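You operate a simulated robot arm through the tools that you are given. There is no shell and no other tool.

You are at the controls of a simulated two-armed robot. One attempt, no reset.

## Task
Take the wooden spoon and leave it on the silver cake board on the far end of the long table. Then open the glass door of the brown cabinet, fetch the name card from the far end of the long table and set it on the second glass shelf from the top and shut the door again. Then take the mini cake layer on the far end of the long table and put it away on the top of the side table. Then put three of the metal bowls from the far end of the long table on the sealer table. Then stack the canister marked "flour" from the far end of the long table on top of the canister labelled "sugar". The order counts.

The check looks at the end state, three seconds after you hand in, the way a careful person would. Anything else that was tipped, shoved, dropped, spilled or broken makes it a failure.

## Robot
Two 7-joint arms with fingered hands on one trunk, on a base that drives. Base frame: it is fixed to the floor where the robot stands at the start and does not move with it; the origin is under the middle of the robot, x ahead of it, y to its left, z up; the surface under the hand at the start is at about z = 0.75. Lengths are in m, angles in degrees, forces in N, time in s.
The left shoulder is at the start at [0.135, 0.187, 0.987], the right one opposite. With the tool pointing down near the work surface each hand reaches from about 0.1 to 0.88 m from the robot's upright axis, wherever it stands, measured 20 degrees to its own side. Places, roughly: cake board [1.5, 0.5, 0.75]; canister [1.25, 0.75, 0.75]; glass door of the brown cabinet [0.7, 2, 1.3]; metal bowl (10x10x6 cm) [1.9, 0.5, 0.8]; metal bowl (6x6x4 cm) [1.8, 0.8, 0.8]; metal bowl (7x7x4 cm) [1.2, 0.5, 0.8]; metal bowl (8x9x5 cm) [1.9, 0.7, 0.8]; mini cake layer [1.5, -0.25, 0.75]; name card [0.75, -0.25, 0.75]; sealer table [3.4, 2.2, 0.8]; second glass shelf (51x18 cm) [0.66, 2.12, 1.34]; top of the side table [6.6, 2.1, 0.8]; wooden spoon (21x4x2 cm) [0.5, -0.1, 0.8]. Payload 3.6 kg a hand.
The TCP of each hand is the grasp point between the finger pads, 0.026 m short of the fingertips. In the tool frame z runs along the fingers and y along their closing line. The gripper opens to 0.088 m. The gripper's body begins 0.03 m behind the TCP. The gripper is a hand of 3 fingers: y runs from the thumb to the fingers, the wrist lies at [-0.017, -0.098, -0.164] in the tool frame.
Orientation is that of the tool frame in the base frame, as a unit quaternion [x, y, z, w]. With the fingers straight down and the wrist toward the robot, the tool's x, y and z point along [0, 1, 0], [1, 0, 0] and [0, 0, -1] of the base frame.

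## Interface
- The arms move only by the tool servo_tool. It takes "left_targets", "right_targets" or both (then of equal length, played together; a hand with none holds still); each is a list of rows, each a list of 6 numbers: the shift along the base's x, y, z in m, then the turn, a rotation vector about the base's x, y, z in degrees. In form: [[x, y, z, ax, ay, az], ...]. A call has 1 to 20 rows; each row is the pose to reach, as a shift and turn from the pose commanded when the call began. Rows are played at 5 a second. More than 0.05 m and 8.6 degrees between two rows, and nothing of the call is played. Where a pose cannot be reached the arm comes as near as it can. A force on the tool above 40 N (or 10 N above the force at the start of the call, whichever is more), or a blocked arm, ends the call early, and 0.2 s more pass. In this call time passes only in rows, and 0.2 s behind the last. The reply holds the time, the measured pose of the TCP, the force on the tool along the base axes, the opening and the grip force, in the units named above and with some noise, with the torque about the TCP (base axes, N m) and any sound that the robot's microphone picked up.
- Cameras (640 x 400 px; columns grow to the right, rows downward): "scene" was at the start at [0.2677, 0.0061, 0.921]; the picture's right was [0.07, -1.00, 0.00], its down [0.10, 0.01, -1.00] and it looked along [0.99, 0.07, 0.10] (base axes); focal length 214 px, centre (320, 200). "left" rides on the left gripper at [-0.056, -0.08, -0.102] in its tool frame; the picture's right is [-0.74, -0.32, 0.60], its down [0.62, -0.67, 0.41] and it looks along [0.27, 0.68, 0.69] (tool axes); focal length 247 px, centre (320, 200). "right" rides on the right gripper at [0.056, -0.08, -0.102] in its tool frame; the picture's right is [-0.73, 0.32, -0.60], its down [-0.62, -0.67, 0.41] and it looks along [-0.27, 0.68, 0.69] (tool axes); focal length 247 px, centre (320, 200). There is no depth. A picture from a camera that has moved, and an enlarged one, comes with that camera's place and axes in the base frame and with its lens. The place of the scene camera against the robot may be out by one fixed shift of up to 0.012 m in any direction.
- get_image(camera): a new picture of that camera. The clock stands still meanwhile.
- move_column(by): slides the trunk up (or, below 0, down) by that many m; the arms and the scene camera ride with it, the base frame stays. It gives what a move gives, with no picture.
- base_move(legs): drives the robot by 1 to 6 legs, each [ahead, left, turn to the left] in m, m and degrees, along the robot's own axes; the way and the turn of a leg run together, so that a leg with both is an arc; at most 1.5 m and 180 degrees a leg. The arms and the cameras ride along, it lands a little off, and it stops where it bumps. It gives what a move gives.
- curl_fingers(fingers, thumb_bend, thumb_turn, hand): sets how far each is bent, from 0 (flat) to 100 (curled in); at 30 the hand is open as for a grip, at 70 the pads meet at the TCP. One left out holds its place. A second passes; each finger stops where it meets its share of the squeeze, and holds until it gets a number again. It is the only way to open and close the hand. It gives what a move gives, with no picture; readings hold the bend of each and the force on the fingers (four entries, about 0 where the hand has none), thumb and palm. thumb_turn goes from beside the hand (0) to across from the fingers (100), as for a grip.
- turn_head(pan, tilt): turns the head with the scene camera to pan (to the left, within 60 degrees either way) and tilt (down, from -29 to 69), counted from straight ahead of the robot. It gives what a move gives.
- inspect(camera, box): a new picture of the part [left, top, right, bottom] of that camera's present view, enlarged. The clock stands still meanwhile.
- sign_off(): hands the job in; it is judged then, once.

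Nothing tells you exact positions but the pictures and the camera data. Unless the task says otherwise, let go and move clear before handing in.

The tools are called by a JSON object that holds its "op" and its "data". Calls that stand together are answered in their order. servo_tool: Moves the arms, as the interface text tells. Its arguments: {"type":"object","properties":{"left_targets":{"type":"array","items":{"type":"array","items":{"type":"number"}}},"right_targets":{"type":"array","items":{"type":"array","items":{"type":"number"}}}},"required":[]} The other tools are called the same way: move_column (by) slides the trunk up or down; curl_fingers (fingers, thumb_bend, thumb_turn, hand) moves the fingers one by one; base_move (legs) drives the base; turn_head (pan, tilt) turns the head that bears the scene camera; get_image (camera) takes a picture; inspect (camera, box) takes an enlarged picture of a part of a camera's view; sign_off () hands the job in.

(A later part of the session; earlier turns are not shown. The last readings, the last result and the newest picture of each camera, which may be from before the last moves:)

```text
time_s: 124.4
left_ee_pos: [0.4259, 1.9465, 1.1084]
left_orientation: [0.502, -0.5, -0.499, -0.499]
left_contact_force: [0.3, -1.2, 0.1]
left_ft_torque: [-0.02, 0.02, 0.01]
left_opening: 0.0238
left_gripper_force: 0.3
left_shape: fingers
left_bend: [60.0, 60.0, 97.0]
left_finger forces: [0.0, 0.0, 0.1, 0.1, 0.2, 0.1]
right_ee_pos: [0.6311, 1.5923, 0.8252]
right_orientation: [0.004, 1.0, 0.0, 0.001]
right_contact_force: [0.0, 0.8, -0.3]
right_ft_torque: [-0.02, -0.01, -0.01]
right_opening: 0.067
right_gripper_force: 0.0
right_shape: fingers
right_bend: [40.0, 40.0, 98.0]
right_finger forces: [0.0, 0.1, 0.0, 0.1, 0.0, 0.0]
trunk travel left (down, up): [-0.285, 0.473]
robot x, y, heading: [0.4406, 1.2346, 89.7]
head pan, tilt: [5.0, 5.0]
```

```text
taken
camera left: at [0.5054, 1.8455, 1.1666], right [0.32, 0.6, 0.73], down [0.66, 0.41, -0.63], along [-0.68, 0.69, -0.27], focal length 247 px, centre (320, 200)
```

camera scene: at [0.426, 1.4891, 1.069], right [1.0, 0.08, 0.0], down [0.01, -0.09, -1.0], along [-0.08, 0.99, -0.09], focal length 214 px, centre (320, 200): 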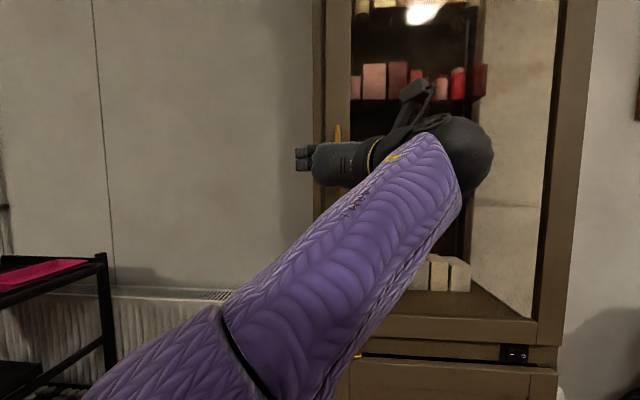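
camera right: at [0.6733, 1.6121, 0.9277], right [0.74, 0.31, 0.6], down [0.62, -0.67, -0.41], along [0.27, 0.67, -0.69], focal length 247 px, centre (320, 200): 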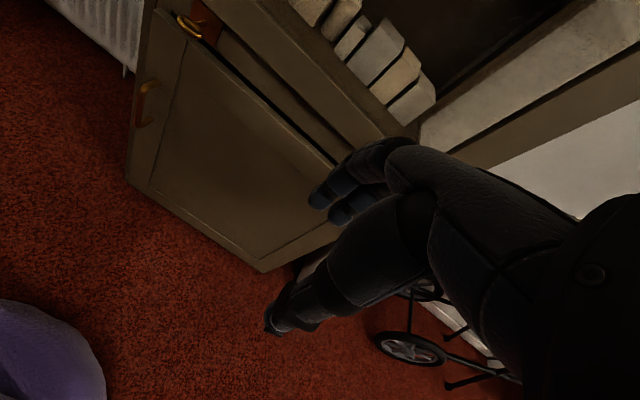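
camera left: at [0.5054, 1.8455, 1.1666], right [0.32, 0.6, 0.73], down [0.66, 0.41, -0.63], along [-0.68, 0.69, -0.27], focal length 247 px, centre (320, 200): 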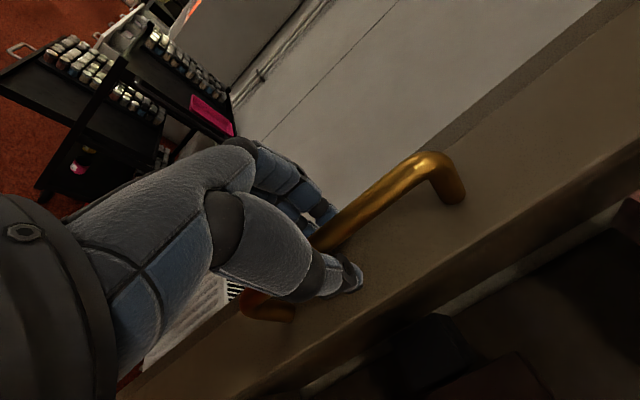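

Well centred with no stray forces. Firming up the grip on the bar.

{"op": "curl_fingers", "data": {"hand": "left", "fingers": 80, "thumb_bend": 72}}

{"op": "servo_tool", "data": {"left_targets": [[0.0, -0.01, 0, 0, 0, 0], [0.0, -0.02, 0, 0, 0, 0], [0.001, -0.03, 0, 0, 0, 0]]}}

{"op": "get_image", "data": {"camera": "left"}}

```text
time_s: 125.4
left_ee_pos: [0.4262, 1.9476, 1.1089]
left_orientation: [-0.5, 0.501, 0.499, 0.499]
left_contact_force: [6.8, 0.4, 0.1]
left_ft_torque: [0.03, 0.03, 0.07]
left_opening: 0.0
left_gripper_force: 3.2
left_shape: fingers
left_bend: [79.0, 68.0, 97.0]
left_finger forces: [0.0, 0.0, 0.0, 0.0, 6.2, 0.1]
right_ee_pos: [0.6332, 1.5932, 0.8247]
right_orientation: [0.002, 1.0, 0.0, 0.0]
right_contact_force: [-0.3, 0.4, 0.3]
right_ft_torque: [0.01, 0.0, -0.01]
right_opening: 0.0668
right_gripper_force: 0.0
right_shape: fingers
right_bend: [40.0, 40.0, 98.0]
right_finger forces: [0.0, 0.1, 0.0, 0.0, 0.0, 0.0]
trunk travel left (down, up): [-0.285, 0.473]
robot x, y, heading: [0.4385, 1.237, 89.9]
head pan, tilt: [5.0, 5.0]
```

```text
time_s: 126.2
left_ee_pos: [0.4297, 1.9184, 1.1094]
left_orientation: [-0.5, 0.501, 0.5, 0.498]
left_contact_force: [9.7, 2.0, 1.3]
left_ft_torque: [0.0, 0.05, 0.04]
left_opening: 0.0
left_gripper_force: 5.0
left_shape: fingers
left_bend: [79.0, 67.0, 97.0]
left_finger forces: [0.0, 0.1, 0.0, 0.0, 10.4, 0.0]
right_ee_pos: [0.6332, 1.5935, 0.826]
right_orientation: [0.003, 1.0, 0.0, -0.001]
right_contact_force: [0.4, 0.3, -0.1]
right_ft_torque: [0.02, -0.03, -0.01]
right_opening: 0.067
right_gripper_force: 0.1
right_shape: fingers
right_bend: [40.0, 40.0, 98.0]
right_finger forces: [0.0, 0.0, 0.0, 0.0, 0.1, 0.1]
trunk travel left (down, up): [-0.285, 0.473]
robot x, y, heading: [0.4419, 1.2365, 89.7]
head pan, tilt: [5.0, 5.0]
```

```text
taken
camera left: at [0.5082, 1.8163, 1.1661], right [0.32, 0.6, 0.73], down [0.66, 0.41, -0.63], along [-0.68, 0.69, -0.27], focal length 247 px, centre (320, 200)
```

left: 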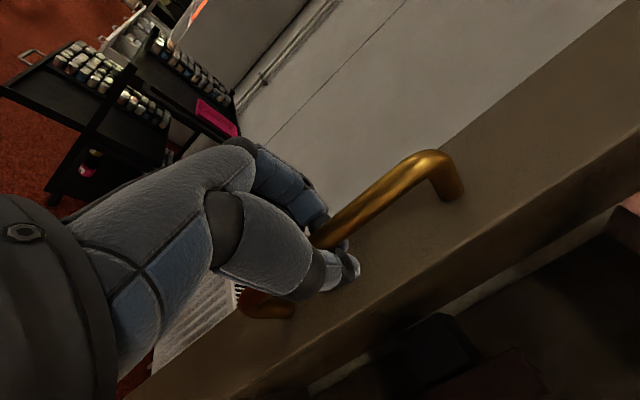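

The door is moving with the handle (it isn't locked). I'll continue pulling along its arc.

{"op": "servo_tool", "data": {"left_targets": [[0.003, -0.0125, 0, 0, 0, 0], [0.006, -0.025, 0, 0, 0, 0], [0.01, -0.042, 0, 0, 0, 0], [0.014, -0.06, 0, 0, 0, 0], [0.02, -0.078, 0, 0, 0, 0], [0.026, -0.095, 0, 0, 0, 0]]}}

{"op": "get_image", "data": {"camera": "left"}}

{"op": "get_image", "data": {"camera": "scene"}}

```text
time_s: 127.6
left_ee_pos: [0.453, 1.8229, 1.1095]
left_orientation: [-0.501, 0.501, 0.5, 0.498]
left_contact_force: [5.9, 1.7, 1.1]
left_ft_torque: [-0.04, 0.03, 0.07]
left_opening: 0.0
left_gripper_force: 3.4
left_shape: fingers
left_bend: [79.0, 67.0, 97.0]
left_finger forces: [0.1, 0.1, 0.0, 0.1, 6.1, 0.0]
right_ee_pos: [0.6332, 1.5932, 0.8265]
right_orientation: [0.002, 1.0, 0.001, -0.001]
right_contact_force: [0.5, 0.3, -0.5]
right_ft_torque: [-0.02, -0.03, -0.01]
right_opening: 0.0667
right_gripper_force: 0.1
right_shape: fingers
right_bend: [40.0, 40.0, 98.0]
right_finger forces: [0.0, 0.1, 0.0, 0.1, 0.0, 0.0]
trunk travel left (down, up): [-0.285, 0.473]
robot x, y, heading: [0.4438, 1.2362, 89.8]
head pan, tilt: [5.0, 5.0]
```

```text
taken
camera left: at [0.5323, 1.7214, 1.1661], right [0.32, 0.6, 0.73], down [0.66, 0.41, -0.63], along [-0.68, 0.69, -0.27], focal length 247 px, centre (320, 200)
```

left: 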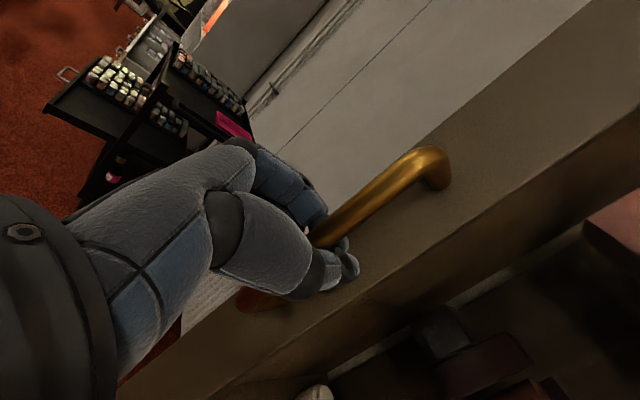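

```text
taken
camera scene: at [0.4262, 1.4891, 1.069], right [1.0, 0.08, 0.0], down [0.01, -0.09, -1.0], along [-0.08, 0.99, -0.09], focal length 214 px, centre (320, 200)
```

scene: 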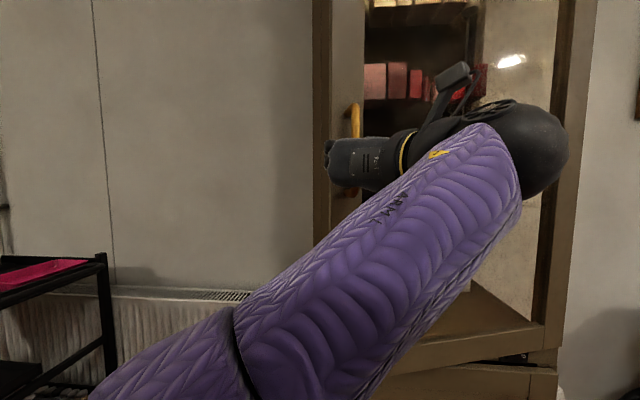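

The door is about 14° open. Pulling a bit further along the arc.

{"op": "servo_tool", "data": {"left_targets": [[0.007, -0.017, 0, 0, 0, 2], [0.014, -0.034, 0, 0, 0, 4], [0.022, -0.051, 0, 0, 0, 6], [0.032, -0.07, 0, 0, 0, 9], [0.042, -0.09, 0, 0, 0, 12]]}}

{"op": "get_image", "data": {"camera": "left"}}

{"op": "get_image", "data": {"camera": "scene"}}

```text
time_s: 128.7
left_ee_pos: [0.4617, 1.7575, 1.1053]
left_orientation: [-0.529, 0.462, 0.544, 0.459]
left_contact_force: [35.0, 16.9, 7.3]
left_ft_torque: [-0.14, 0.09, 0.5]
left_opening: 0.0155
left_gripper_force: 18.5
left_shape: fingers
left_bend: [80.0, 55.0, 93.0]
left_finger forces: [0.0, 0.0, 0.0, 0.0, 36.5, 0.0]
left hand out of reach, approached as far as the arm can: row 4, 5
right_ee_pos: [0.6368, 1.5952, 0.8242]
right_orientation: [0.005, 1.0, 0.0, -0.001]
right_contact_force: [-1.3, 0.2, 0.2]
right_ft_torque: [0.0, 0.0, 0.02]
right_opening: 0.0665
right_gripper_force: 0.0
right_shape: fingers
right_bend: [40.0, 40.0, 98.0]
right_finger forces: [0.0, 0.0, 0.1, 0.1, 0.0, 0.0]
trunk travel left (down, up): [-0.285, 0.473]
robot x, y, heading: [0.4445, 1.2396, 89.1]
head pan, tilt: [5.0, 5.0]
stopped in row 5 (left hand): the force on the tool passed its limit at 48 N (the readings are from after the stop); the commanded pose is now the measured one
```

```text
taken
camera left: at [0.5575, 1.668, 1.1594], right [0.24, 0.63, 0.74], down [0.58, 0.51, -0.63], along [-0.78, 0.58, -0.25], focal length 247 px, centre (320, 200)
```

left: 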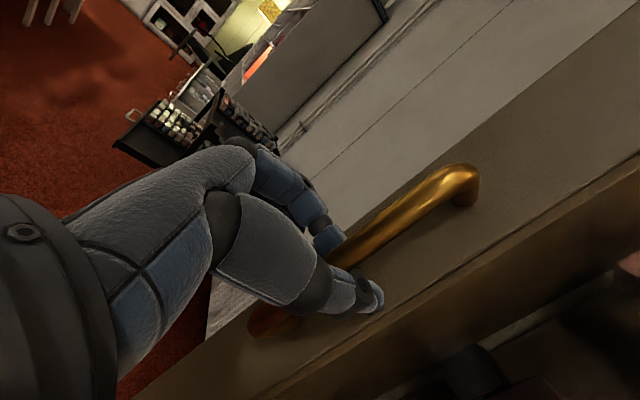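

```text
taken
camera scene: at [0.4308, 1.4913, 1.0685], right [1.0, 0.08, 0.0], down [0.0, -0.09, -1.0], along [-0.08, 0.99, -0.09], focal length 214 px, centre (320, 200)
```

scene: 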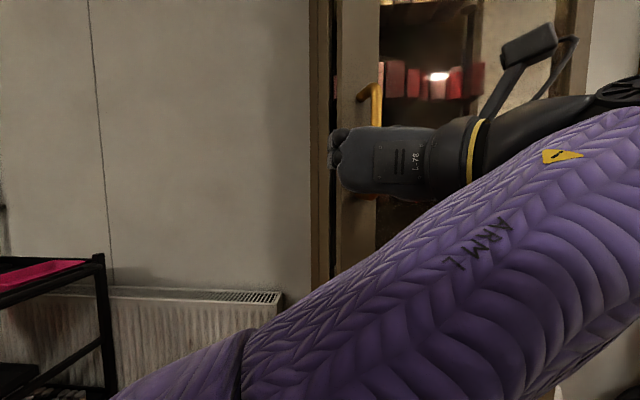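

The door is about 22° open, which is the limit of this arm pose. I'll release the bar and slide the open hand up off its top end.

{"op": "curl_fingers", "data": {"hand": "left", "fingers": 30, "thumb_bend": 40}}

{"op": "get_image", "data": {"camera": "left"}}

{"op": "servo_tool", "data": {"left_targets": [[0.0, 0.0, 0.03, 0, 0, 0], [0.0, 0.0, 0.06, 0, 0, 0], [0.0, 0.0, 0.1, 0, 0, 0], [0.0, 0.0, 0.14, 0, 0, 0]]}}

{"op": "get_image", "data": {"camera": "left"}}

{"op": "get_image", "data": {"camera": "scene"}}

```text
time_s: 129.7
left_ee_pos: [0.4543, 1.7546, 1.1043]
left_orientation: [-0.536, 0.455, 0.545, 0.457]
left_contact_force: [6.6, 4.2, 2.4]
left_ft_torque: [0.04, -0.09, 0.09]
left_opening: 0.0849
left_gripper_force: 2.9
left_shape: fingers
left_bend: [30.0, 35.0, 95.0]
left_finger forces: [0.0, 0.1, 0.1, 0.0, 6.6, 0.0]
right_ee_pos: [0.6336, 1.5938, 0.8252]
right_orientation: [0.003, 1.0, 0.0, -0.001]
right_contact_force: [0.2, -0.6, -0.3]
right_ft_torque: [-0.03, 0.02, 0.01]
right_opening: 0.0672
right_gripper_force: 0.0
right_shape: fingers
right_bend: [40.0, 40.0, 98.0]
right_finger forces: [0.0, 0.0, 0.1, 0.0, 0.1, 0.1]
trunk travel left (down, up): [-0.285, 0.473]
robot x, y, heading: [0.4402, 1.2414, 89.5]
head pan, tilt: [5.0, 5.0]
```

```text
taken
camera left: at [0.5507, 1.6671, 1.1604], right [0.22, 0.64, 0.74], down [0.58, 0.52, -0.62], along [-0.78, 0.57, -0.25], focal length 247 px, centre (320, 200)
```

left: 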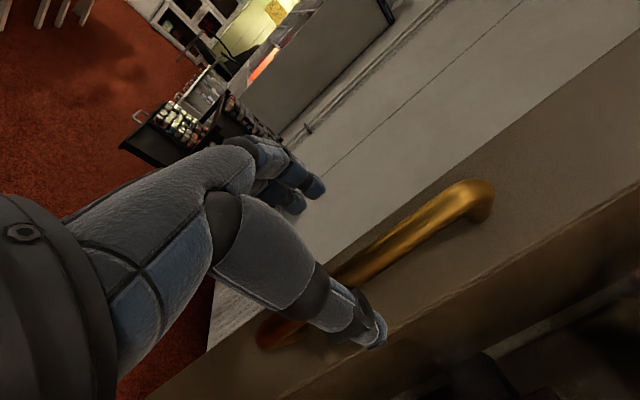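

```text
time_s: 130.7
left_ee_pos: [0.4232, 1.7691, 1.237]
left_orientation: [-0.534, 0.457, 0.545, 0.458]
left_contact_force: [-0.2, -0.1, 0.1]
left_ft_torque: [0.01, -0.01, -0.03]
left_opening: 0.078
left_gripper_force: 0.1
left_shape: fingers
left_bend: [30.0, 40.0, 98.0]
left_finger forces: [0.1, 0.0, 0.1, 0.0, 0.0, 0.1]
left hand out of reach, approached as far as the arm can: row 1, 2, 3, 4
right_ee_pos: [0.6325, 1.592, 0.8259]
right_orientation: [0.004, 1.0, -0.001, 0.0]
right_contact_force: [-0.1, 0.8, -0.1]
right_ft_torque: [-0.01, -0.01, 0.04]
right_opening: 0.0668
right_gripper_force: 0.1
right_shape: fingers
right_bend: [40.0, 40.0, 98.0]
right_finger forces: [0.0, 0.0, 0.0, 0.0, 0.0, 0.1]
trunk travel left (down, up): [-0.285, 0.473]
robot x, y, heading: [0.4387, 1.2383, 89.8]
head pan, tilt: [5.0, 5.0]
```

```text
taken
camera left: at [0.5203, 1.682, 1.2909], right [0.22, 0.63, 0.74], down [0.58, 0.52, -0.62], along [-0.78, 0.57, -0.25], focal length 247 px, centre (320, 200)
```

left: 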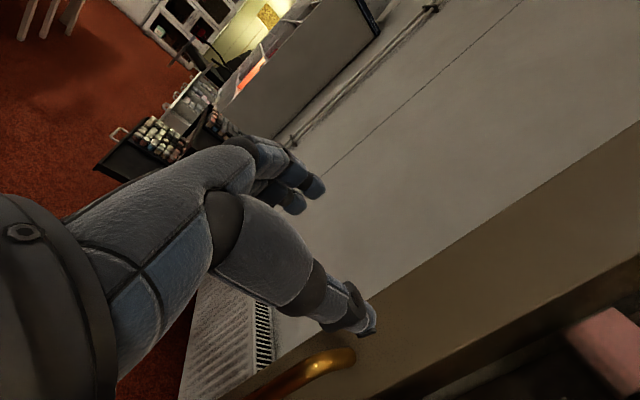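

```text
taken
camera scene: at [0.4262, 1.4892, 1.069], right [1.0, 0.08, 0.0], down [0.01, -0.09, -1.0], along [-0.08, 0.99, -0.09], focal length 214 px, centre (320, 200)
```

scene: 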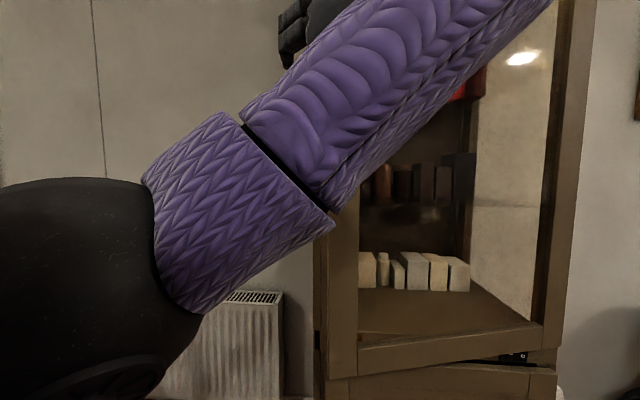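

The hand is free above the handle and the door stands ajar. I'll swing the left hand to the left and turn its fingers to point right, so it can reach behind the door's edge.

{"op": "servo_tool", "data": {"left_targets": [[-0.03, 0.0, 0, 0, 0, -4], [-0.06, 0.0, 0, 0, 0, -9], [-0.09, 0.0, 0, 0, 0, -16], [-0.12, 0.01, 0, 0, 0, -24], [-0.14, 0.02, 0, 0, 0, -32], [-0.15, 0.03, -0.01, 0, 0, -40], [-0.16, 0.04, -0.02, 0, 0, -48], [-0.165, 0.05, -0.03, 0, 0, -56], [-0.17, 0.06, -0.04, 0, 0, -64], [-0.175, 0.07, -0.05, 0, 0, -72]]}}

{"op": "get_image", "data": {"camera": "left"}}

{"op": "turn_head", "data": {"pan": 15, "tilt": 5}}

{"op": "get_image", "data": {"camera": "scene"}}

```text
time_s: 132.9
left_ee_pos: [0.2486, 1.8392, 1.1859]
left_orientation: [-0.165, 0.683, 0.172, 0.69]
left_contact_force: [0.8, -0.4, 0.2]
left_ft_torque: [0.0, -0.01, 0.04]
left_opening: 0.078
left_gripper_force: 0.0
left_shape: fingers
left_bend: [30.0, 40.0, 98.0]
left_finger forces: [0.0, 0.0, 0.1, 0.0, 0.0, 0.0]
right_ee_pos: [0.6329, 1.5927, 0.8263]
right_orientation: [0.003, 1.0, 0.0, -0.001]
right_contact_force: [-0.1, 0.0, -0.4]
right_ft_torque: [-0.01, -0.03, 0.01]
right_opening: 0.0668
right_gripper_force: 0.1
right_shape: fingers
right_bend: [40.0, 40.0, 98.0]
right_finger forces: [0.1, 0.1, 0.0, 0.0, 0.1, 0.1]
trunk travel left (down, up): [-0.285, 0.473]
robot x, y, heading: [0.4433, 1.2392, 89.6]
head pan, tilt: [5.0, 5.0]
```

```text
taken
camera left: at [0.1939, 1.7215, 1.2411], right [0.67, -0.01, 0.74], down [0.68, -0.39, -0.62], along [0.3, 0.92, -0.25], focal length 247 px, centre (320, 200)
```

left: 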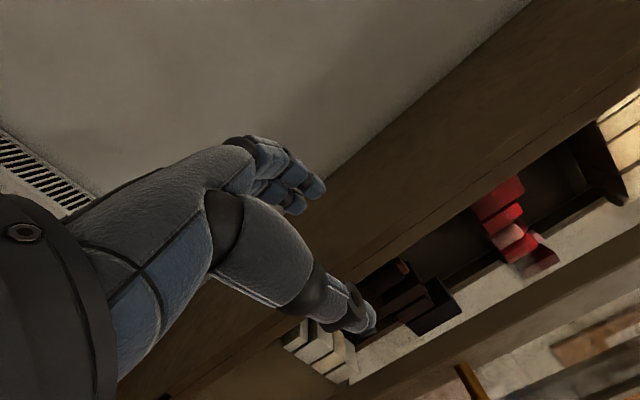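

```text
time_s: 133.6
left_ee_pos: [0.2497, 1.8393, 1.1868]
left_orientation: [-0.166, 0.683, 0.172, 0.69]
left_contact_force: [-0.1, 0.0, 0.0]
left_ft_torque: [-0.02, 0.01, 0.0]
left_opening: 0.0783
left_gripper_force: 0.0
left_shape: fingers
left_bend: [30.0, 40.0, 98.0]
left_finger forces: [0.1, 0.0, 0.0, 0.1, 0.1, 0.0]
right_ee_pos: [0.6325, 1.5932, 0.8255]
right_orientation: [0.003, 1.0, 0.0, 0.0]
right_contact_force: [0.5, 1.0, 0.3]
right_ft_torque: [0.0, 0.03, -0.01]
right_opening: 0.0667
right_gripper_force: 0.0
right_shape: fingers
right_bend: [40.0, 40.0, 98.0]
right_finger forces: [0.1, 0.1, 0.0, 0.1, 0.0, 0.0]
trunk travel left (down, up): [-0.285, 0.473]
robot x, y, heading: [0.4404, 1.2396, 89.6]
head pan, tilt: [15.0, 5.0]
```

```text
taken
camera scene: at [0.4104, 1.4867, 1.0689], right [0.97, 0.25, 0.0], down [0.02, -0.08, -1.0], along [-0.25, 0.96, -0.09], focal length 214 px, centre (320, 200)
```

scene: 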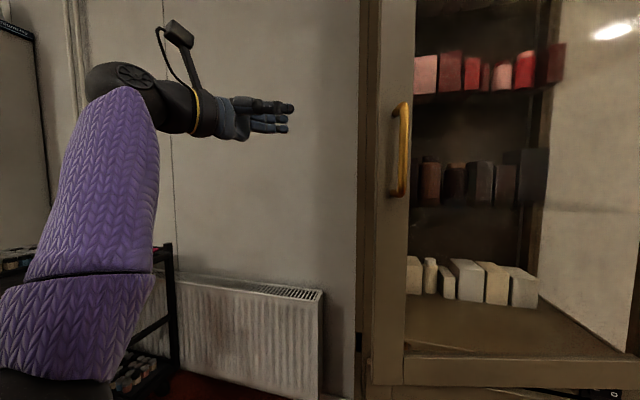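

The left hand is posed well: fingers point right, with the arm coming from the left. I'll close it into a compact shape, move it forward beside the gap, then slide it behind the door's edge.

{"op": "curl_fingers", "data": {"hand": "left", "fingers": 68, "thumb_bend": 68}}

{"op": "servo_tool", "data": {"left_targets": [[0.01, 0.045, 0, 0, 0, 0], [0.03, 0.08, 0, 0, 0, 0], [0.07, 0.09, 0, 0, 0, 0], [0.11, 0.095, 0, 0, 0, 0], [0.15, 0.095, 0, 0, 0, 0], [0.18, 0.095, 0, 0, 0, 0]]}}

{"op": "get_image", "data": {"camera": "left"}}

{"op": "get_image", "data": {"camera": "scene"}}

```text
time_s: 134.6
left_ee_pos: [0.2493, 1.839, 1.1871]
left_orientation: [-0.165, 0.683, 0.172, 0.691]
left_contact_force: [-0.3, 0.2, 1.0]
left_ft_torque: [0.0, 0.02, -0.01]
left_opening: 0.0069
left_gripper_force: 0.1
left_shape: fingers
left_bend: [68.0, 68.0, 98.0]
left_finger forces: [0.0, 0.0, 0.0, 0.0, 0.0, 0.0]
right_ee_pos: [0.6322, 1.5929, 0.825]
right_orientation: [0.004, 1.0, 0.0, 0.0]
right_contact_force: [-0.8, 0.0, 0.9]
right_ft_torque: [-0.02, -0.01, -0.03]
right_opening: 0.0667
right_gripper_force: 0.0
right_shape: fingers
right_bend: [40.0, 40.0, 98.0]
right_finger forces: [0.0, 0.0, 0.0, 0.0, 0.0, 0.0]
trunk travel left (down, up): [-0.285, 0.473]
robot x, y, heading: [0.4406, 1.2394, 89.7]
head pan, tilt: [15.0, 5.0]
```

```text
time_s: 136.0
left_ee_pos: [0.4283, 1.9346, 1.1849]
left_orientation: [-0.165, 0.683, 0.172, 0.69]
left_contact_force: [0.3, 0.3, -1.4]
left_ft_torque: [-0.02, 0.01, -0.02]
left_opening: 0.0064
left_gripper_force: 0.1
left_shape: fingers
left_bend: [68.0, 68.0, 98.0]
left_finger forces: [0.0, 0.1, 0.0, 0.0, 0.0, 0.0]
right_ee_pos: [0.6324, 1.5932, 0.8265]
right_orientation: [0.003, 1.0, 0.0, 0.0]
right_contact_force: [0.9, 0.8, -0.4]
right_ft_torque: [-0.01, 0.0, -0.02]
right_opening: 0.067
right_gripper_force: 0.1
right_shape: fingers
right_bend: [40.0, 40.0, 98.0]
right_finger forces: [0.0, 0.1, 0.1, 0.1, 0.0, 0.1]
trunk travel left (down, up): [-0.285, 0.473]
robot x, y, heading: [0.4415, 1.2357, 89.6]
head pan, tilt: [15.0, 5.0]
```

```text
taken
camera left: at [0.3747, 1.8157, 1.2414], right [0.67, -0.01, 0.74], down [0.68, -0.39, -0.62], along [0.3, 0.92, -0.25], focal length 247 px, centre (320, 200)
```

left: 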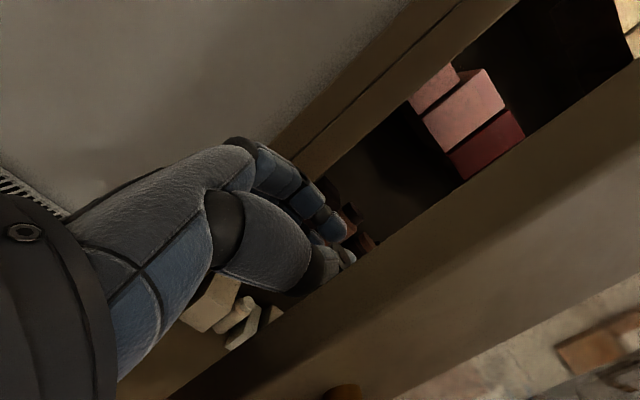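

```text
taken
camera scene: at [0.4104, 1.4867, 1.0689], right [0.97, 0.25, 0.0], down [0.02, -0.08, -1.0], along [-0.25, 0.96, -0.09], focal length 214 px, centre (320, 200)
```

scene: 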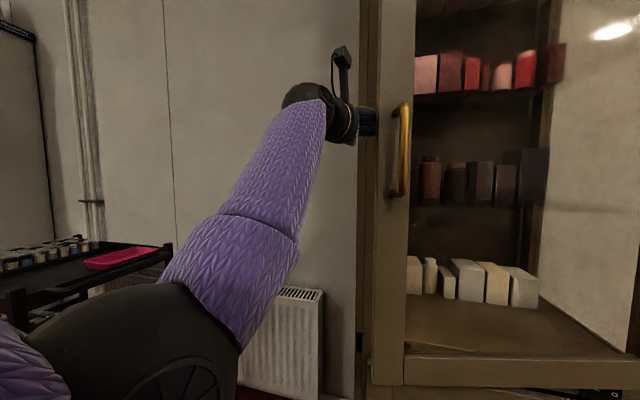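

The fingertips are behind the door edge. Now I'll sweep the door open along its arc.

{"op": "servo_tool", "data": {"left_targets": [[0.006, -0.03, 0, 0, 0, 0], [0.014, -0.06, 0, 0, 0, 2], [0.023, -0.09, 0, 0, 0, 4], [0.033, -0.118, 0, 0, 0, 6], [0.045, -0.146, 0, 0, 0, 8], [0.061, -0.175, 0, 0, 0, 10], [0.074, -0.197, 0, 0, 0, 12], [0.088, -0.218, 0, 0, 0, 14]]}}

{"op": "get_image", "data": {"camera": "left"}}

{"op": "get_image", "data": {"camera": "scene"}}

```text
time_s: 137.5
left_ee_pos: [0.4792, 1.7539, 1.2478]
left_orientation: [-0.184, 0.646, 0.293, 0.681]
left_contact_force: [0.0, 0.8, 0.2]
left_ft_torque: [0.02, -0.01, -0.02]
left_opening: 0.0064
left_gripper_force: 0.1
left_shape: fingers
left_bend: [68.0, 68.0, 98.0]
left_finger forces: [0.0, 0.0, 0.0, 0.0, 0.0, 0.1]
right_ee_pos: [0.6326, 1.5932, 0.8271]
right_orientation: [0.004, 1.0, 0.0, 0.0]
right_contact_force: [-0.3, 0.2, -0.7]
right_ft_torque: [0.0, 0.06, 0.0]
right_opening: 0.067
right_gripper_force: 0.0
right_shape: fingers
right_bend: [40.0, 40.0, 98.0]
right_finger forces: [0.1, 0.0, 0.0, 0.1, 0.0, 0.0]
trunk travel left (down, up): [-0.285, 0.473]
robot x, y, heading: [0.4462, 1.2373, 89.5]
head pan, tilt: [15.0, 5.0]
stopped in row 7 (left hand): the arm was blocked; the commanded pose is now the measured one
```

```text
taken
camera left: at [0.4518, 1.6206, 1.2844], right [0.67, 0.02, 0.74], down [0.73, -0.15, -0.66], along [0.1, 0.99, -0.11], focal length 247 px, centre (320, 200)
```

left: 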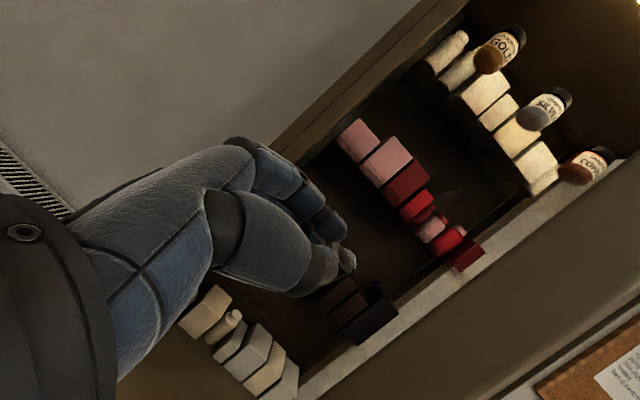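

```text
taken
camera scene: at [0.4103, 1.4868, 1.0689], right [0.97, 0.25, 0.0], down [0.02, -0.08, -1.0], along [-0.25, 0.96, -0.09], focal length 214 px, centre (320, 200)
```

scene: 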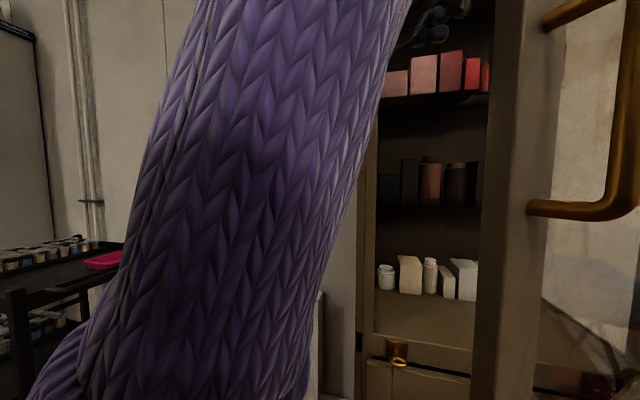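

The door has swung to roughly 38°. I'll extend the left hand rightward behind it to push it further open.

{"op": "servo_tool", "data": {"left_targets": [[0.03, 0.0, -0.005, 0, 0, -2], [0.06, 0.0, -0.01, 0, 0, -4], [0.09, 0.0, -0.015, 0, 0, -6], [0.12, 0.0, -0.02, 0, 0, -8], [0.15, -0.005, -0.025, 0, 0, -10], [0.18, -0.01, -0.03, 0, 0, -12]]}}

{"op": "turn_head", "data": {"pan": -15, "tilt": 10}}

{"op": "get_image", "data": {"camera": "scene"}}

{"op": "get_image", "data": {"camera": "left"}}

```text
time_s: 138.7
left_ee_pos: [0.6148, 1.7458, 1.2364]
left_orientation: [-0.13, 0.646, 0.232, 0.715]
left_contact_force: [-39.3, -3.2, 4.6]
left_ft_torque: [-0.55, -1.19, -5.71]
left_opening: 0.006
left_gripper_force: 0.0
left_shape: fingers
left_bend: [68.0, 68.0, 97.0]
left_finger forces: [0.0, 0.0, 0.0, 0.0, 0.0, 0.0]
right_ee_pos: [0.6397, 1.586, 0.8239]
right_orientation: [0.015, 1.0, -0.009, 0.013]
right_contact_force: [18.6, -24.8, 8.5]
right_ft_torque: [0.79, 0.46, -0.56]
right_opening: 0.0622
right_gripper_force: 15.5
right_shape: fingers
right_bend: [45.0, 40.0, 98.0]
right_finger forces: [30.6, 0.0, 0.1, 0.0, 0.0, 0.0]
trunk travel left (down, up): [-0.285, 0.473]
robot x, y, heading: [0.439, 1.2377, 89.7]
head pan, tilt: [15.0, 5.0]
stopped in row 6 (right hand): the force on the tool passed its limit at 52 N (the readings are from after the stop); the commanded pose is now the measured one
```

```text
time_s: 139.7
left_ee_pos: [0.6138, 1.7452, 1.2354]
left_orientation: [-0.133, 0.647, 0.232, 0.714]
left_contact_force: [-42.6, 6.8, 12.8]
left_ft_torque: [-2.1, -0.89, -6.44]
left_opening: 0.0063
left_gripper_force: 0.1
left_shape: fingers
left_bend: [68.0, 68.0, 97.0]
left_finger forces: [0.0, 0.0, 0.0, 0.0, 0.0, 0.0]
right_ee_pos: [0.6364, 1.5873, 0.8232]
right_orientation: [0.015, 1.0, -0.008, 0.014]
right_contact_force: [29.6, -26.1, 0.5]
right_ft_torque: [0.41, 0.44, -1.14]
right_opening: 0.0605
right_gripper_force: 19.8
right_shape: fingers
right_bend: [47.0, 40.0, 98.0]
right_finger forces: [39.8, 0.0, 0.1, 0.1, 0.0, 0.0]
trunk travel left (down, up): [-0.285, 0.473]
robot x, y, heading: [0.4399, 1.2432, 89.6]
head pan, tilt: [-15.0, 10.0]
```

```text
taken
camera scene: at [0.4537, 1.4847, 1.0615], right [0.96, -0.26, 0.0], down [-0.04, -0.17, -0.99], along [0.26, 0.95, -0.17], focal length 214 px, centre (320, 200)
```

scene: 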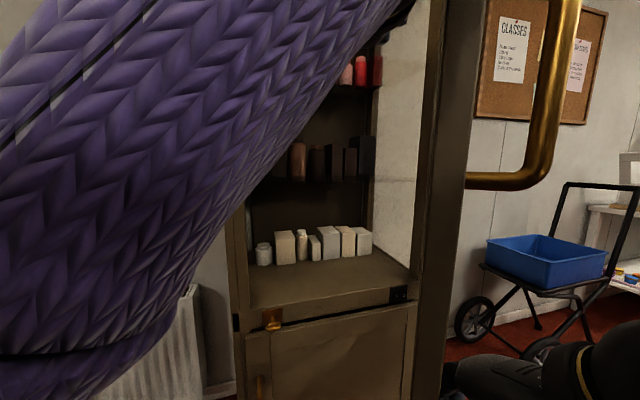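

```text
taken
camera left: at [0.5625, 1.6195, 1.2694], right [0.64, -0.1, 0.77], down [0.72, -0.27, -0.64], along [0.27, 0.96, -0.1], focal length 247 px, centre (320, 200)
```

left: 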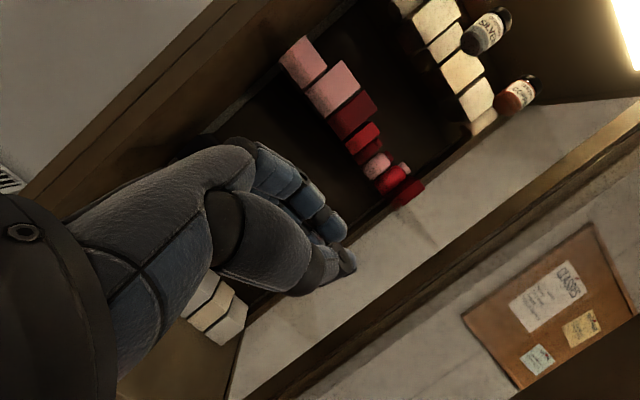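

The door bumped my right hand, which sits in its swing path. I'll ease off with the left hand, withdraw it to the left, and shift the base left so the right arm is clear; then I can push the door with the right hand from inside.

{"op": "servo_tool", "data": {"left_targets": [[-0.03, 0.0, 0.0, 0, 0, 0], [-0.06, 0.01, 0.0, 0, 0, 2], [-0.1, 0.03, 0.0, 0, 0, 4], [-0.14, 0.06, -0.01, 0, 0, 6], [-0.18, 0.09, -0.02, 0, 0, 8], [-0.22, 0.1, -0.03, 0, 0, 8], [-0.26, 0.1, -0.04, 0, 0, 8], [-0.3, 0.1, -0.05, 0, 0, 8]]}}

{"op": "get_image", "data": {"camera": "scene"}}

```text
refused: row 4 steps farther than a row can; nothing moved
```

```text
taken
camera scene: at [0.4537, 1.4847, 1.0615], right [0.96, -0.26, 0.0], down [-0.04, -0.17, -0.99], along [0.26, 0.95, -0.17], focal length 214 px, centre (320, 200)
```

scene: 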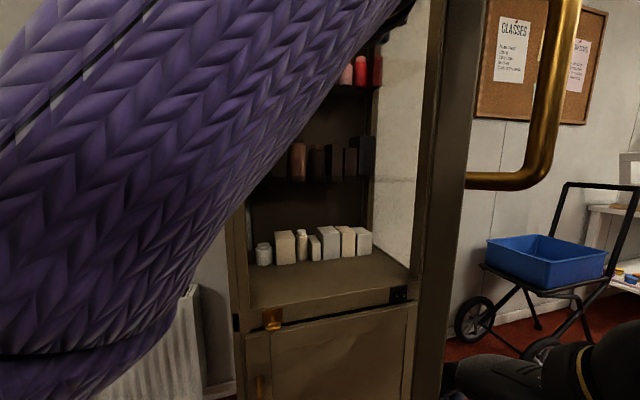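

{"op": "servo_tool", "data": {"left_targets": [[-0.03, 0.0, 0.0, 0, 0, 0], [-0.06, 0.01, 0.0, 0, 0, 2], [-0.1, 0.03, 0.0, 0, 0, 4], [-0.135, 0.05, -0.01, 0, 0, 6], [-0.17, 0.07, -0.02, 0, 0, 8], [-0.21, 0.08, -0.03, 0, 0, 8], [-0.25, 0.08, -0.04, 0, 0, 8], [-0.29, 0.08, -0.05, 0, 0, 8], [-0.33, 0.08, -0.05, 0, 0, 8]]}}

{"op": "get_image", "data": {"camera": "scene"}}

{"op": "get_image", "data": {"camera": "right"}}

```text
time_s: 141.7
left_ee_pos: [0.2902, 1.8277, 1.1832]
left_orientation: [-0.172, 0.642, 0.28, 0.693]
left_contact_force: [0.7, -0.4, 0.0]
left_ft_torque: [-0.03, 0.02, 0.0]
left_opening: 0.0066
left_gripper_force: 0.1
left_shape: fingers
left_bend: [68.0, 68.0, 97.0]
left_finger forces: [0.1, 0.1, 0.0, 0.1, 0.0, 0.0]
right_ee_pos: [0.6381, 1.5911, 0.8239]
right_orientation: [0.013, 1.0, -0.005, 0.009]
right_contact_force: [-0.2, 0.4, 0.1]
right_ft_torque: [-0.03, 0.03, 0.01]
right_opening: 0.0667
right_gripper_force: 0.0
right_shape: fingers
right_bend: [40.0, 40.0, 98.0]
right_finger forces: [0.0, 0.1, 0.0, 0.0, 0.1, 0.0]
trunk travel left (down, up): [-0.285, 0.473]
robot x, y, heading: [0.4415, 1.2346, 89.7]
head pan, tilt: [-15.0, 10.0]
```

```text
taken
camera scene: at [0.4568, 1.4868, 1.0609], right [0.96, -0.27, 0.0], down [-0.05, -0.17, -0.98], along [0.26, 0.95, -0.17], focal length 214 px, centre (320, 200)
```

scene: 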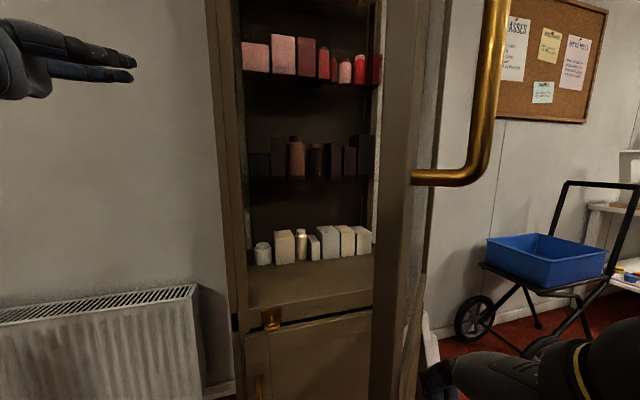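

```text
taken
camera right: at [0.5776, 1.5136, 0.9246], right [0.73, 0.31, 0.61], down [0.61, -0.69, -0.39], along [0.3, 0.66, -0.69], focal length 247 px, centre (320, 200)
```

right: 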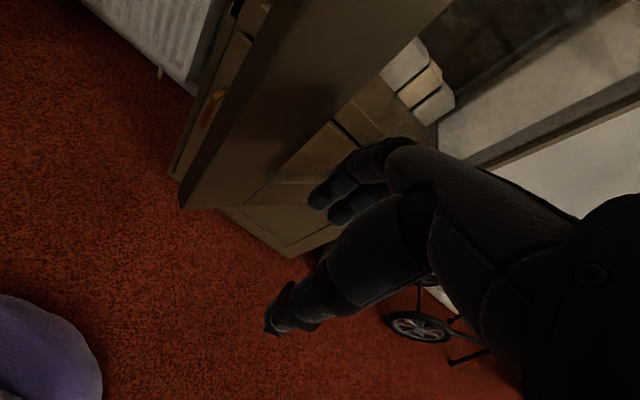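

Everything is free again. Shifting the base 0.25 m left so the right hand can enter on the inner side of the door.

{"op": "base_move", "data": {"legs": [[0, 0.25, 0]]}}

{"op": "turn_head", "data": {"pan": -25, "tilt": 15}}

{"op": "get_image", "data": {"camera": "scene"}}

{"op": "get_image", "data": {"camera": "right"}}

```text
time_s: 143.5
left_ee_pos: [0.0394, 1.8279, 1.183]
left_orientation: [-0.175, 0.642, 0.282, 0.691]
left_contact_force: [0.0, -0.6, 0.3]
left_ft_torque: [0.03, 0.0, 0.03]
left_opening: 0.0061
left_gripper_force: 0.0
left_shape: fingers
left_bend: [68.0, 68.0, 97.0]
left_finger forces: [0.1, 0.0, 0.0, 0.0, 0.1, 0.0]
right_ee_pos: [0.3883, 1.5924, 0.824]
right_orientation: [0.013, 1.0, -0.005, 0.009]
right_contact_force: [-0.4, 0.5, -0.5]
right_ft_torque: [0.03, -0.04, -0.01]
right_opening: 0.0668
right_gripper_force: 0.0
right_shape: fingers
right_bend: [40.0, 40.0, 97.0]
right_finger forces: [0.0, 0.1, 0.0, 0.0, 0.0, 0.0]
trunk travel left (down, up): [-0.285, 0.473]
robot x, y, heading: [0.1917, 1.236, 89.4]
head pan, tilt: [-15.0, 10.0]
```

```text
time_s: 144.2
left_ee_pos: [0.042, 1.8271, 1.183]
left_orientation: [-0.174, 0.642, 0.283, 0.691]
left_contact_force: [0.5, -0.4, 0.2]
left_ft_torque: [0.02, -0.02, 0.0]
left_opening: 0.0062
left_gripper_force: 0.1
left_shape: fingers
left_bend: [68.0, 68.0, 97.0]
left_finger forces: [0.0, 0.1, 0.0, 0.1, 0.1, 0.0]
right_ee_pos: [0.3889, 1.593, 0.8237]
right_orientation: [0.012, 1.0, -0.004, 0.008]
right_contact_force: [0.1, -0.4, -0.3]
right_ft_torque: [-0.04, 0.0, 0.01]
right_opening: 0.0665
right_gripper_force: 0.1
right_shape: fingers
right_bend: [40.0, 40.0, 97.0]
right_finger forces: [0.1, 0.1, 0.1, 0.0, 0.0, 0.0]
trunk travel left (down, up): [-0.285, 0.473]
robot x, y, heading: [0.1915, 1.2381, 89.8]
head pan, tilt: [-25.0, 15.0]
```

```text
taken
camera scene: at [0.2231, 1.4829, 1.0528], right [0.9, -0.43, 0.0], down [-0.11, -0.23, -0.97], along [0.41, 0.87, -0.26], focal length 214 px, centre (320, 200)
```

scene: 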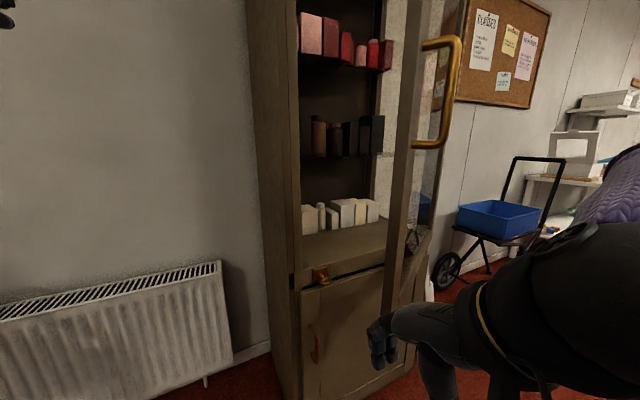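

```text
taken
camera right: at [0.3284, 1.5152, 0.9246], right [0.73, 0.31, 0.61], down [0.61, -0.68, -0.39], along [0.29, 0.66, -0.69], focal length 247 px, centre (320, 200)
```

right: 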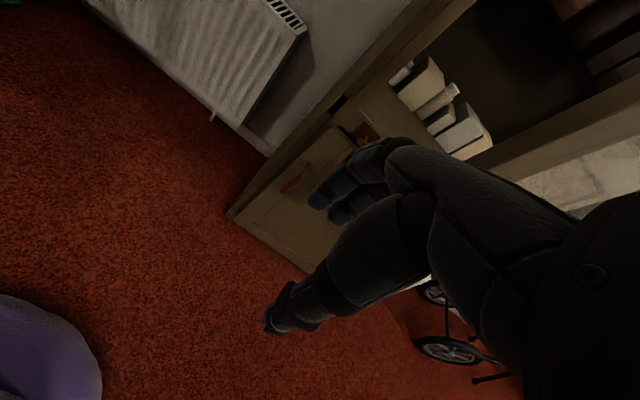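

The door is at about 31° and the right hand is to the left of its edge. I'll shift slightly more left, then move the right hand forward into the opening.

{"op": "base_move", "data": {"legs": [[0, 0.1, 0]]}}

{"op": "servo_tool", "data": {"right_targets": [[0.0, 0.035, 0.02, 0, 0, 0], [0.01, 0.07, 0.04, 0, 0, 0], [0.015, 0.11, 0.06, 0, 0, 0], [0.02, 0.15, 0.08, 0, 0, 0], [0.025, 0.19, 0.1, 0, 0, 0], [0.03, 0.23, 0.11, 0, 0, 0], [0.035, 0.265, 0.12, 0, 0, 0]]}}

{"op": "get_image", "data": {"camera": "scene"}}

{"op": "get_image", "data": {"camera": "right"}}

```text
time_s: 145.4
left_ee_pos: [-0.0595, 1.8289, 1.1828]
left_orientation: [-0.173, 0.642, 0.282, 0.692]
left_contact_force: [0.8, 0.8, 0.2]
left_ft_torque: [0.01, 0.01, 0.0]
left_opening: 0.006
left_gripper_force: 0.1
left_shape: fingers
left_bend: [68.0, 68.0, 97.0]
left_finger forces: [0.0, 0.0, 0.0, 0.1, 0.0, 0.1]
right_ee_pos: [0.2894, 1.5929, 0.8235]
right_orientation: [0.013, 1.0, -0.005, 0.009]
right_contact_force: [0.2, 0.6, 0.2]
right_ft_torque: [0.02, 0.0, 0.0]
right_opening: 0.0665
right_gripper_force: 0.1
right_shape: fingers
right_bend: [40.0, 40.0, 97.0]
right_finger forces: [0.0, 0.0, 0.0, 0.0, 0.1, 0.0]
trunk travel left (down, up): [-0.285, 0.473]
robot x, y, heading: [0.0951, 1.2397, 89.9]
head pan, tilt: [-25.0, 15.0]
```

```text
time_s: 147.0
left_ee_pos: [-0.0577, 1.8289, 1.1832]
left_orientation: [-0.174, 0.643, 0.281, 0.691]
left_contact_force: [0.0, -0.5, -0.8]
left_ft_torque: [0.01, -0.02, -0.03]
left_opening: 0.0063
left_gripper_force: 0.0
left_shape: fingers
left_bend: [68.0, 68.0, 97.0]
left_finger forces: [0.1, 0.1, 0.0, 0.1, 0.0, 0.0]
right_ee_pos: [0.3244, 1.8578, 0.9446]
right_orientation: [0.012, 1.0, -0.005, 0.008]
right_contact_force: [1.0, 0.4, -0.1]
right_ft_torque: [0.0, -0.04, 0.01]
right_opening: 0.0669
right_gripper_force: 0.1
right_shape: fingers
right_bend: [40.0, 40.0, 97.0]
right_finger forces: [0.1, 0.0, 0.0, 0.1, 0.0, 0.0]
trunk travel left (down, up): [-0.285, 0.473]
robot x, y, heading: [0.0918, 1.2375, 89.8]
head pan, tilt: [-25.0, 15.0]
```

```text
taken
camera scene: at [0.1237, 1.4836, 1.0527], right [0.9, -0.43, 0.0], down [-0.11, -0.23, -0.97], along [0.41, 0.87, -0.26], focal length 214 px, centre (320, 200)
```

scene: 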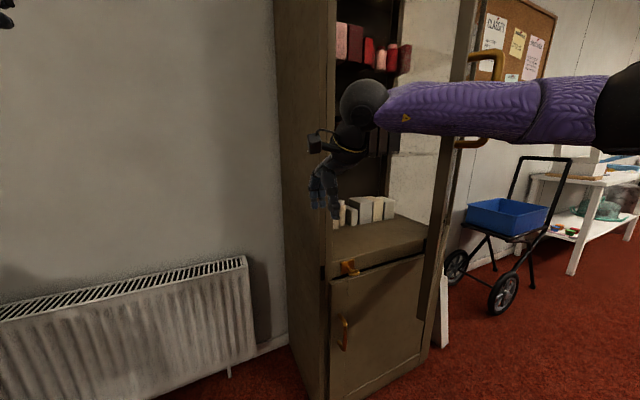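

```text
taken
camera right: at [0.2635, 1.781, 1.0453], right [0.73, 0.31, 0.61], down [0.61, -0.68, -0.39], along [0.29, 0.66, -0.69], focal length 247 px, centre (320, 200)
```

right: 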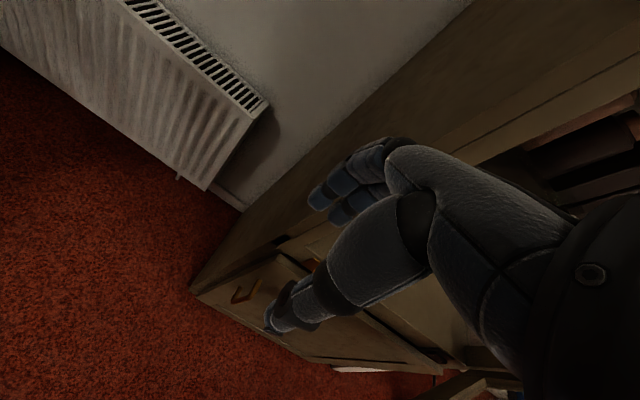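

Pushing from this angle is awkward because the forearm crosses the door edge. A better way is to stand left of the cabinet facing along it (+x) and push the door straight ahead. First I'll tuck both arms in.

{"op": "servo_tool", "data": {"right_targets": [[-0.005, -0.035, -0.01, 0, 0, 0], [-0.01, -0.075, -0.02, 0, 0, 0], [-0.015, -0.115, -0.04, 0, 0, 0], [-0.02, -0.155, -0.06, 0, 0, 0], [-0.025, -0.195, -0.08, 0, 0, 0], [-0.03, -0.23, -0.1, 0, 0, 0], [-0.035, -0.265, -0.12, 0, 0, 0]]}}

{"op": "servo_tool", "data": {"left_targets": [[0, -0.018, 0.006, -3.1, 7.5, -1.9], [0, -0.036, 0.012, -6.2, 15, -3.8], [0, -0.054, 0.018, -9.2, 22.5, -5.7], [0, -0.072, 0.024, -12.3, 30, -7.5], [0, -0.09, 0.03, -15.3, 37.5, -9.4], [0, -0.108, 0.036, -18.4, 45, -11.3], [0, -0.126, 0.042, -21.5, 52.6, -13.2], [0, -0.144, 0.048, -24.5, 60.1, -15.1], [0, -0.162, 0.054, -27.6, 67.6, -17], [0, -0.18, 0.06, -30.7, 75.2, -18.8], [0, -0.2, 0.066, -33.7, 82.7, -20.7], [0, -0.22, 0.07, -36.8, 90.2, -22.6]]}}

{"op": "get_image", "data": {"camera": "scene"}}

```text
time_s: 148.6
left_ee_pos: [-0.0602, 1.8299, 1.183]
left_orientation: [-0.174, 0.642, 0.282, 0.691]
left_contact_force: [0.1, 1.2, -0.3]
left_ft_torque: [0.01, 0.04, -0.05]
left_opening: 0.0063
left_gripper_force: 0.0
left_shape: fingers
left_bend: [68.0, 68.0, 97.0]
left_finger forces: [0.1, 0.0, 0.0, 0.0, 0.0, 0.0]
right_ee_pos: [0.2857, 1.5962, 0.8257]
right_orientation: [0.014, 1.0, -0.001, 0.005]
right_contact_force: [1.1, -1.2, -2.2]
right_ft_torque: [0.12, 0.05, 0.04]
right_opening: 0.0669
right_gripper_force: 0.0
right_shape: fingers
right_bend: [40.0, 40.0, 97.0]
right_finger forces: [0.0, 0.1, 0.0, 0.1, 0.0, 0.0]
trunk travel left (down, up): [-0.285, 0.473]
robot x, y, heading: [0.0912, 1.2351, 89.7]
head pan, tilt: [-25.0, 15.0]
```

```text
time_s: 151.2
left_ee_pos: [-0.0587, 1.608, 1.2532]
left_orientation: [0.0, 1.0, 0.0, 0.0]
left_contact_force: [-0.1, -0.3, -0.4]
left_ft_torque: [0.0, -0.01, -0.01]
left_opening: 0.006
left_gripper_force: 0.0
left_shape: fingers
left_bend: [68.0, 68.0, 97.0]
left_finger forces: [0.0, 0.1, 0.1, 0.1, 0.1, 0.0]
right_ee_pos: [0.2894, 1.5916, 0.8221]
right_orientation: [0.013, 1.0, -0.005, 0.009]
right_contact_force: [0.3, -0.2, -0.1]
right_ft_torque: [0.03, -0.01, 0.04]
right_opening: 0.067
right_gripper_force: 0.0
right_shape: fingers
right_bend: [40.0, 40.0, 97.0]
right_finger forces: [0.0, 0.0, 0.0, 0.0, 0.0, 0.0]
trunk travel left (down, up): [-0.285, 0.473]
robot x, y, heading: [0.0934, 1.2375, 89.7]
head pan, tilt: [-25.0, 15.0]
```

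```text
taken
camera scene: at [0.1242, 1.4829, 1.0529], right [0.9, -0.43, 0.0], down [-0.11, -0.23, -0.97], along [0.41, 0.87, -0.26], focal length 214 px, centre (320, 200)
```

scene: 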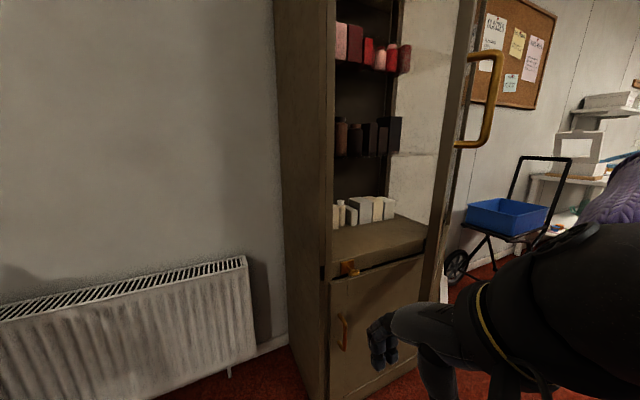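

{"op": "base_move", "data": {"legs": [[0, 0, -90], [-0.15, 0.3, 0]]}}

{"op": "turn_head", "data": {"pan": 15, "tilt": 10}}

{"op": "get_image", "data": {"camera": "scene"}}

{"op": "get_image", "data": {"camera": "left"}}

```text
time_s: 157.2
left_ee_pos: [0.311, 1.6901, 1.2526]
left_orientation: [0.706, 0.708, -0.001, 0.001]
left_contact_force: [0.2, 0.3, -0.2]
left_ft_torque: [-0.03, -0.03, 0.0]
left_opening: 0.0061
left_gripper_force: 0.0
left_shape: fingers
left_bend: [68.0, 68.0, 97.0]
left_finger forces: [0.0, 0.1, 0.0, 0.1, 0.0, 0.0]
right_ee_pos: [0.2964, 1.3434, 0.8223]
right_orientation: [0.715, 0.7, -0.009, 0.003]
right_contact_force: [-0.5, -0.2, 0.0]
right_ft_torque: [-0.02, 0.02, -0.03]
right_opening: 0.0671
right_gripper_force: 0.0
right_shape: fingers
right_bend: [40.0, 40.0, 97.0]
right_finger forces: [0.0, 0.0, 0.0, 0.0, 0.1, 0.0]
trunk travel left (down, up): [-0.285, 0.473]
robot x, y, heading: [-0.053, 1.5373, -0.4]
head pan, tilt: [-25.0, 15.0]
```

```text
time_s: 158.2
left_ee_pos: [0.3114, 1.6916, 1.2522]
left_orientation: [0.706, 0.708, 0.0, -0.001]
left_contact_force: [-0.7, -0.4, 0.4]
left_ft_torque: [0.01, 0.03, -0.02]
left_opening: 0.0062
left_gripper_force: 0.0
left_shape: fingers
left_bend: [68.0, 68.0, 97.0]
left_finger forces: [0.1, 0.1, 0.1, 0.0, 0.1, 0.1]
right_ee_pos: [0.2954, 1.3418, 0.8239]
right_orientation: [0.714, 0.7, -0.01, 0.003]
right_contact_force: [-0.1, 0.1, -0.8]
right_ft_torque: [-0.01, 0.01, -0.03]
right_opening: 0.0666
right_gripper_force: 0.0
right_shape: fingers
right_bend: [40.0, 40.0, 97.0]
right_finger forces: [0.0, 0.0, 0.0, 0.0, 0.0, 0.1]
trunk travel left (down, up): [-0.285, 0.473]
robot x, y, heading: [-0.0598, 1.5396, -0.1]
head pan, tilt: [15.0, 10.0]
```

```text
taken
camera scene: at [0.1833, 1.5618, 1.0609], right [0.26, -0.97, 0.0], down [-0.17, -0.04, -0.98], along [0.95, 0.25, -0.17], focal length 214 px, centre (320, 200)
```

scene: 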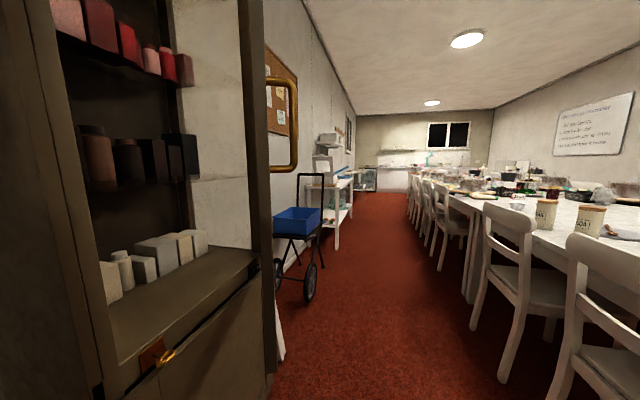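

```text
taken
camera left: at [0.231, 1.6341, 1.3551], right [-0.32, -0.74, -0.6], down [-0.67, 0.62, -0.41], along [0.67, 0.27, -0.69], focal length 247 px, centre (320, 200)
```

left: 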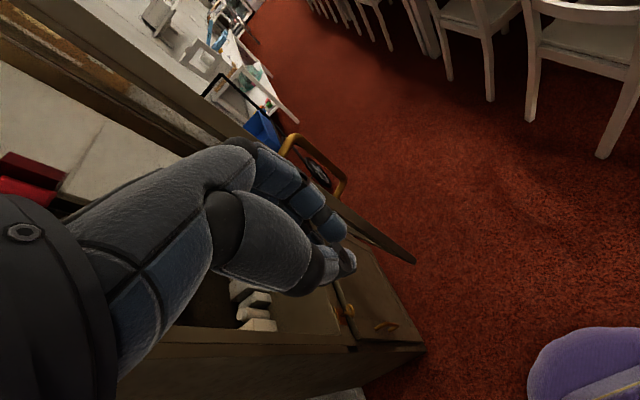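

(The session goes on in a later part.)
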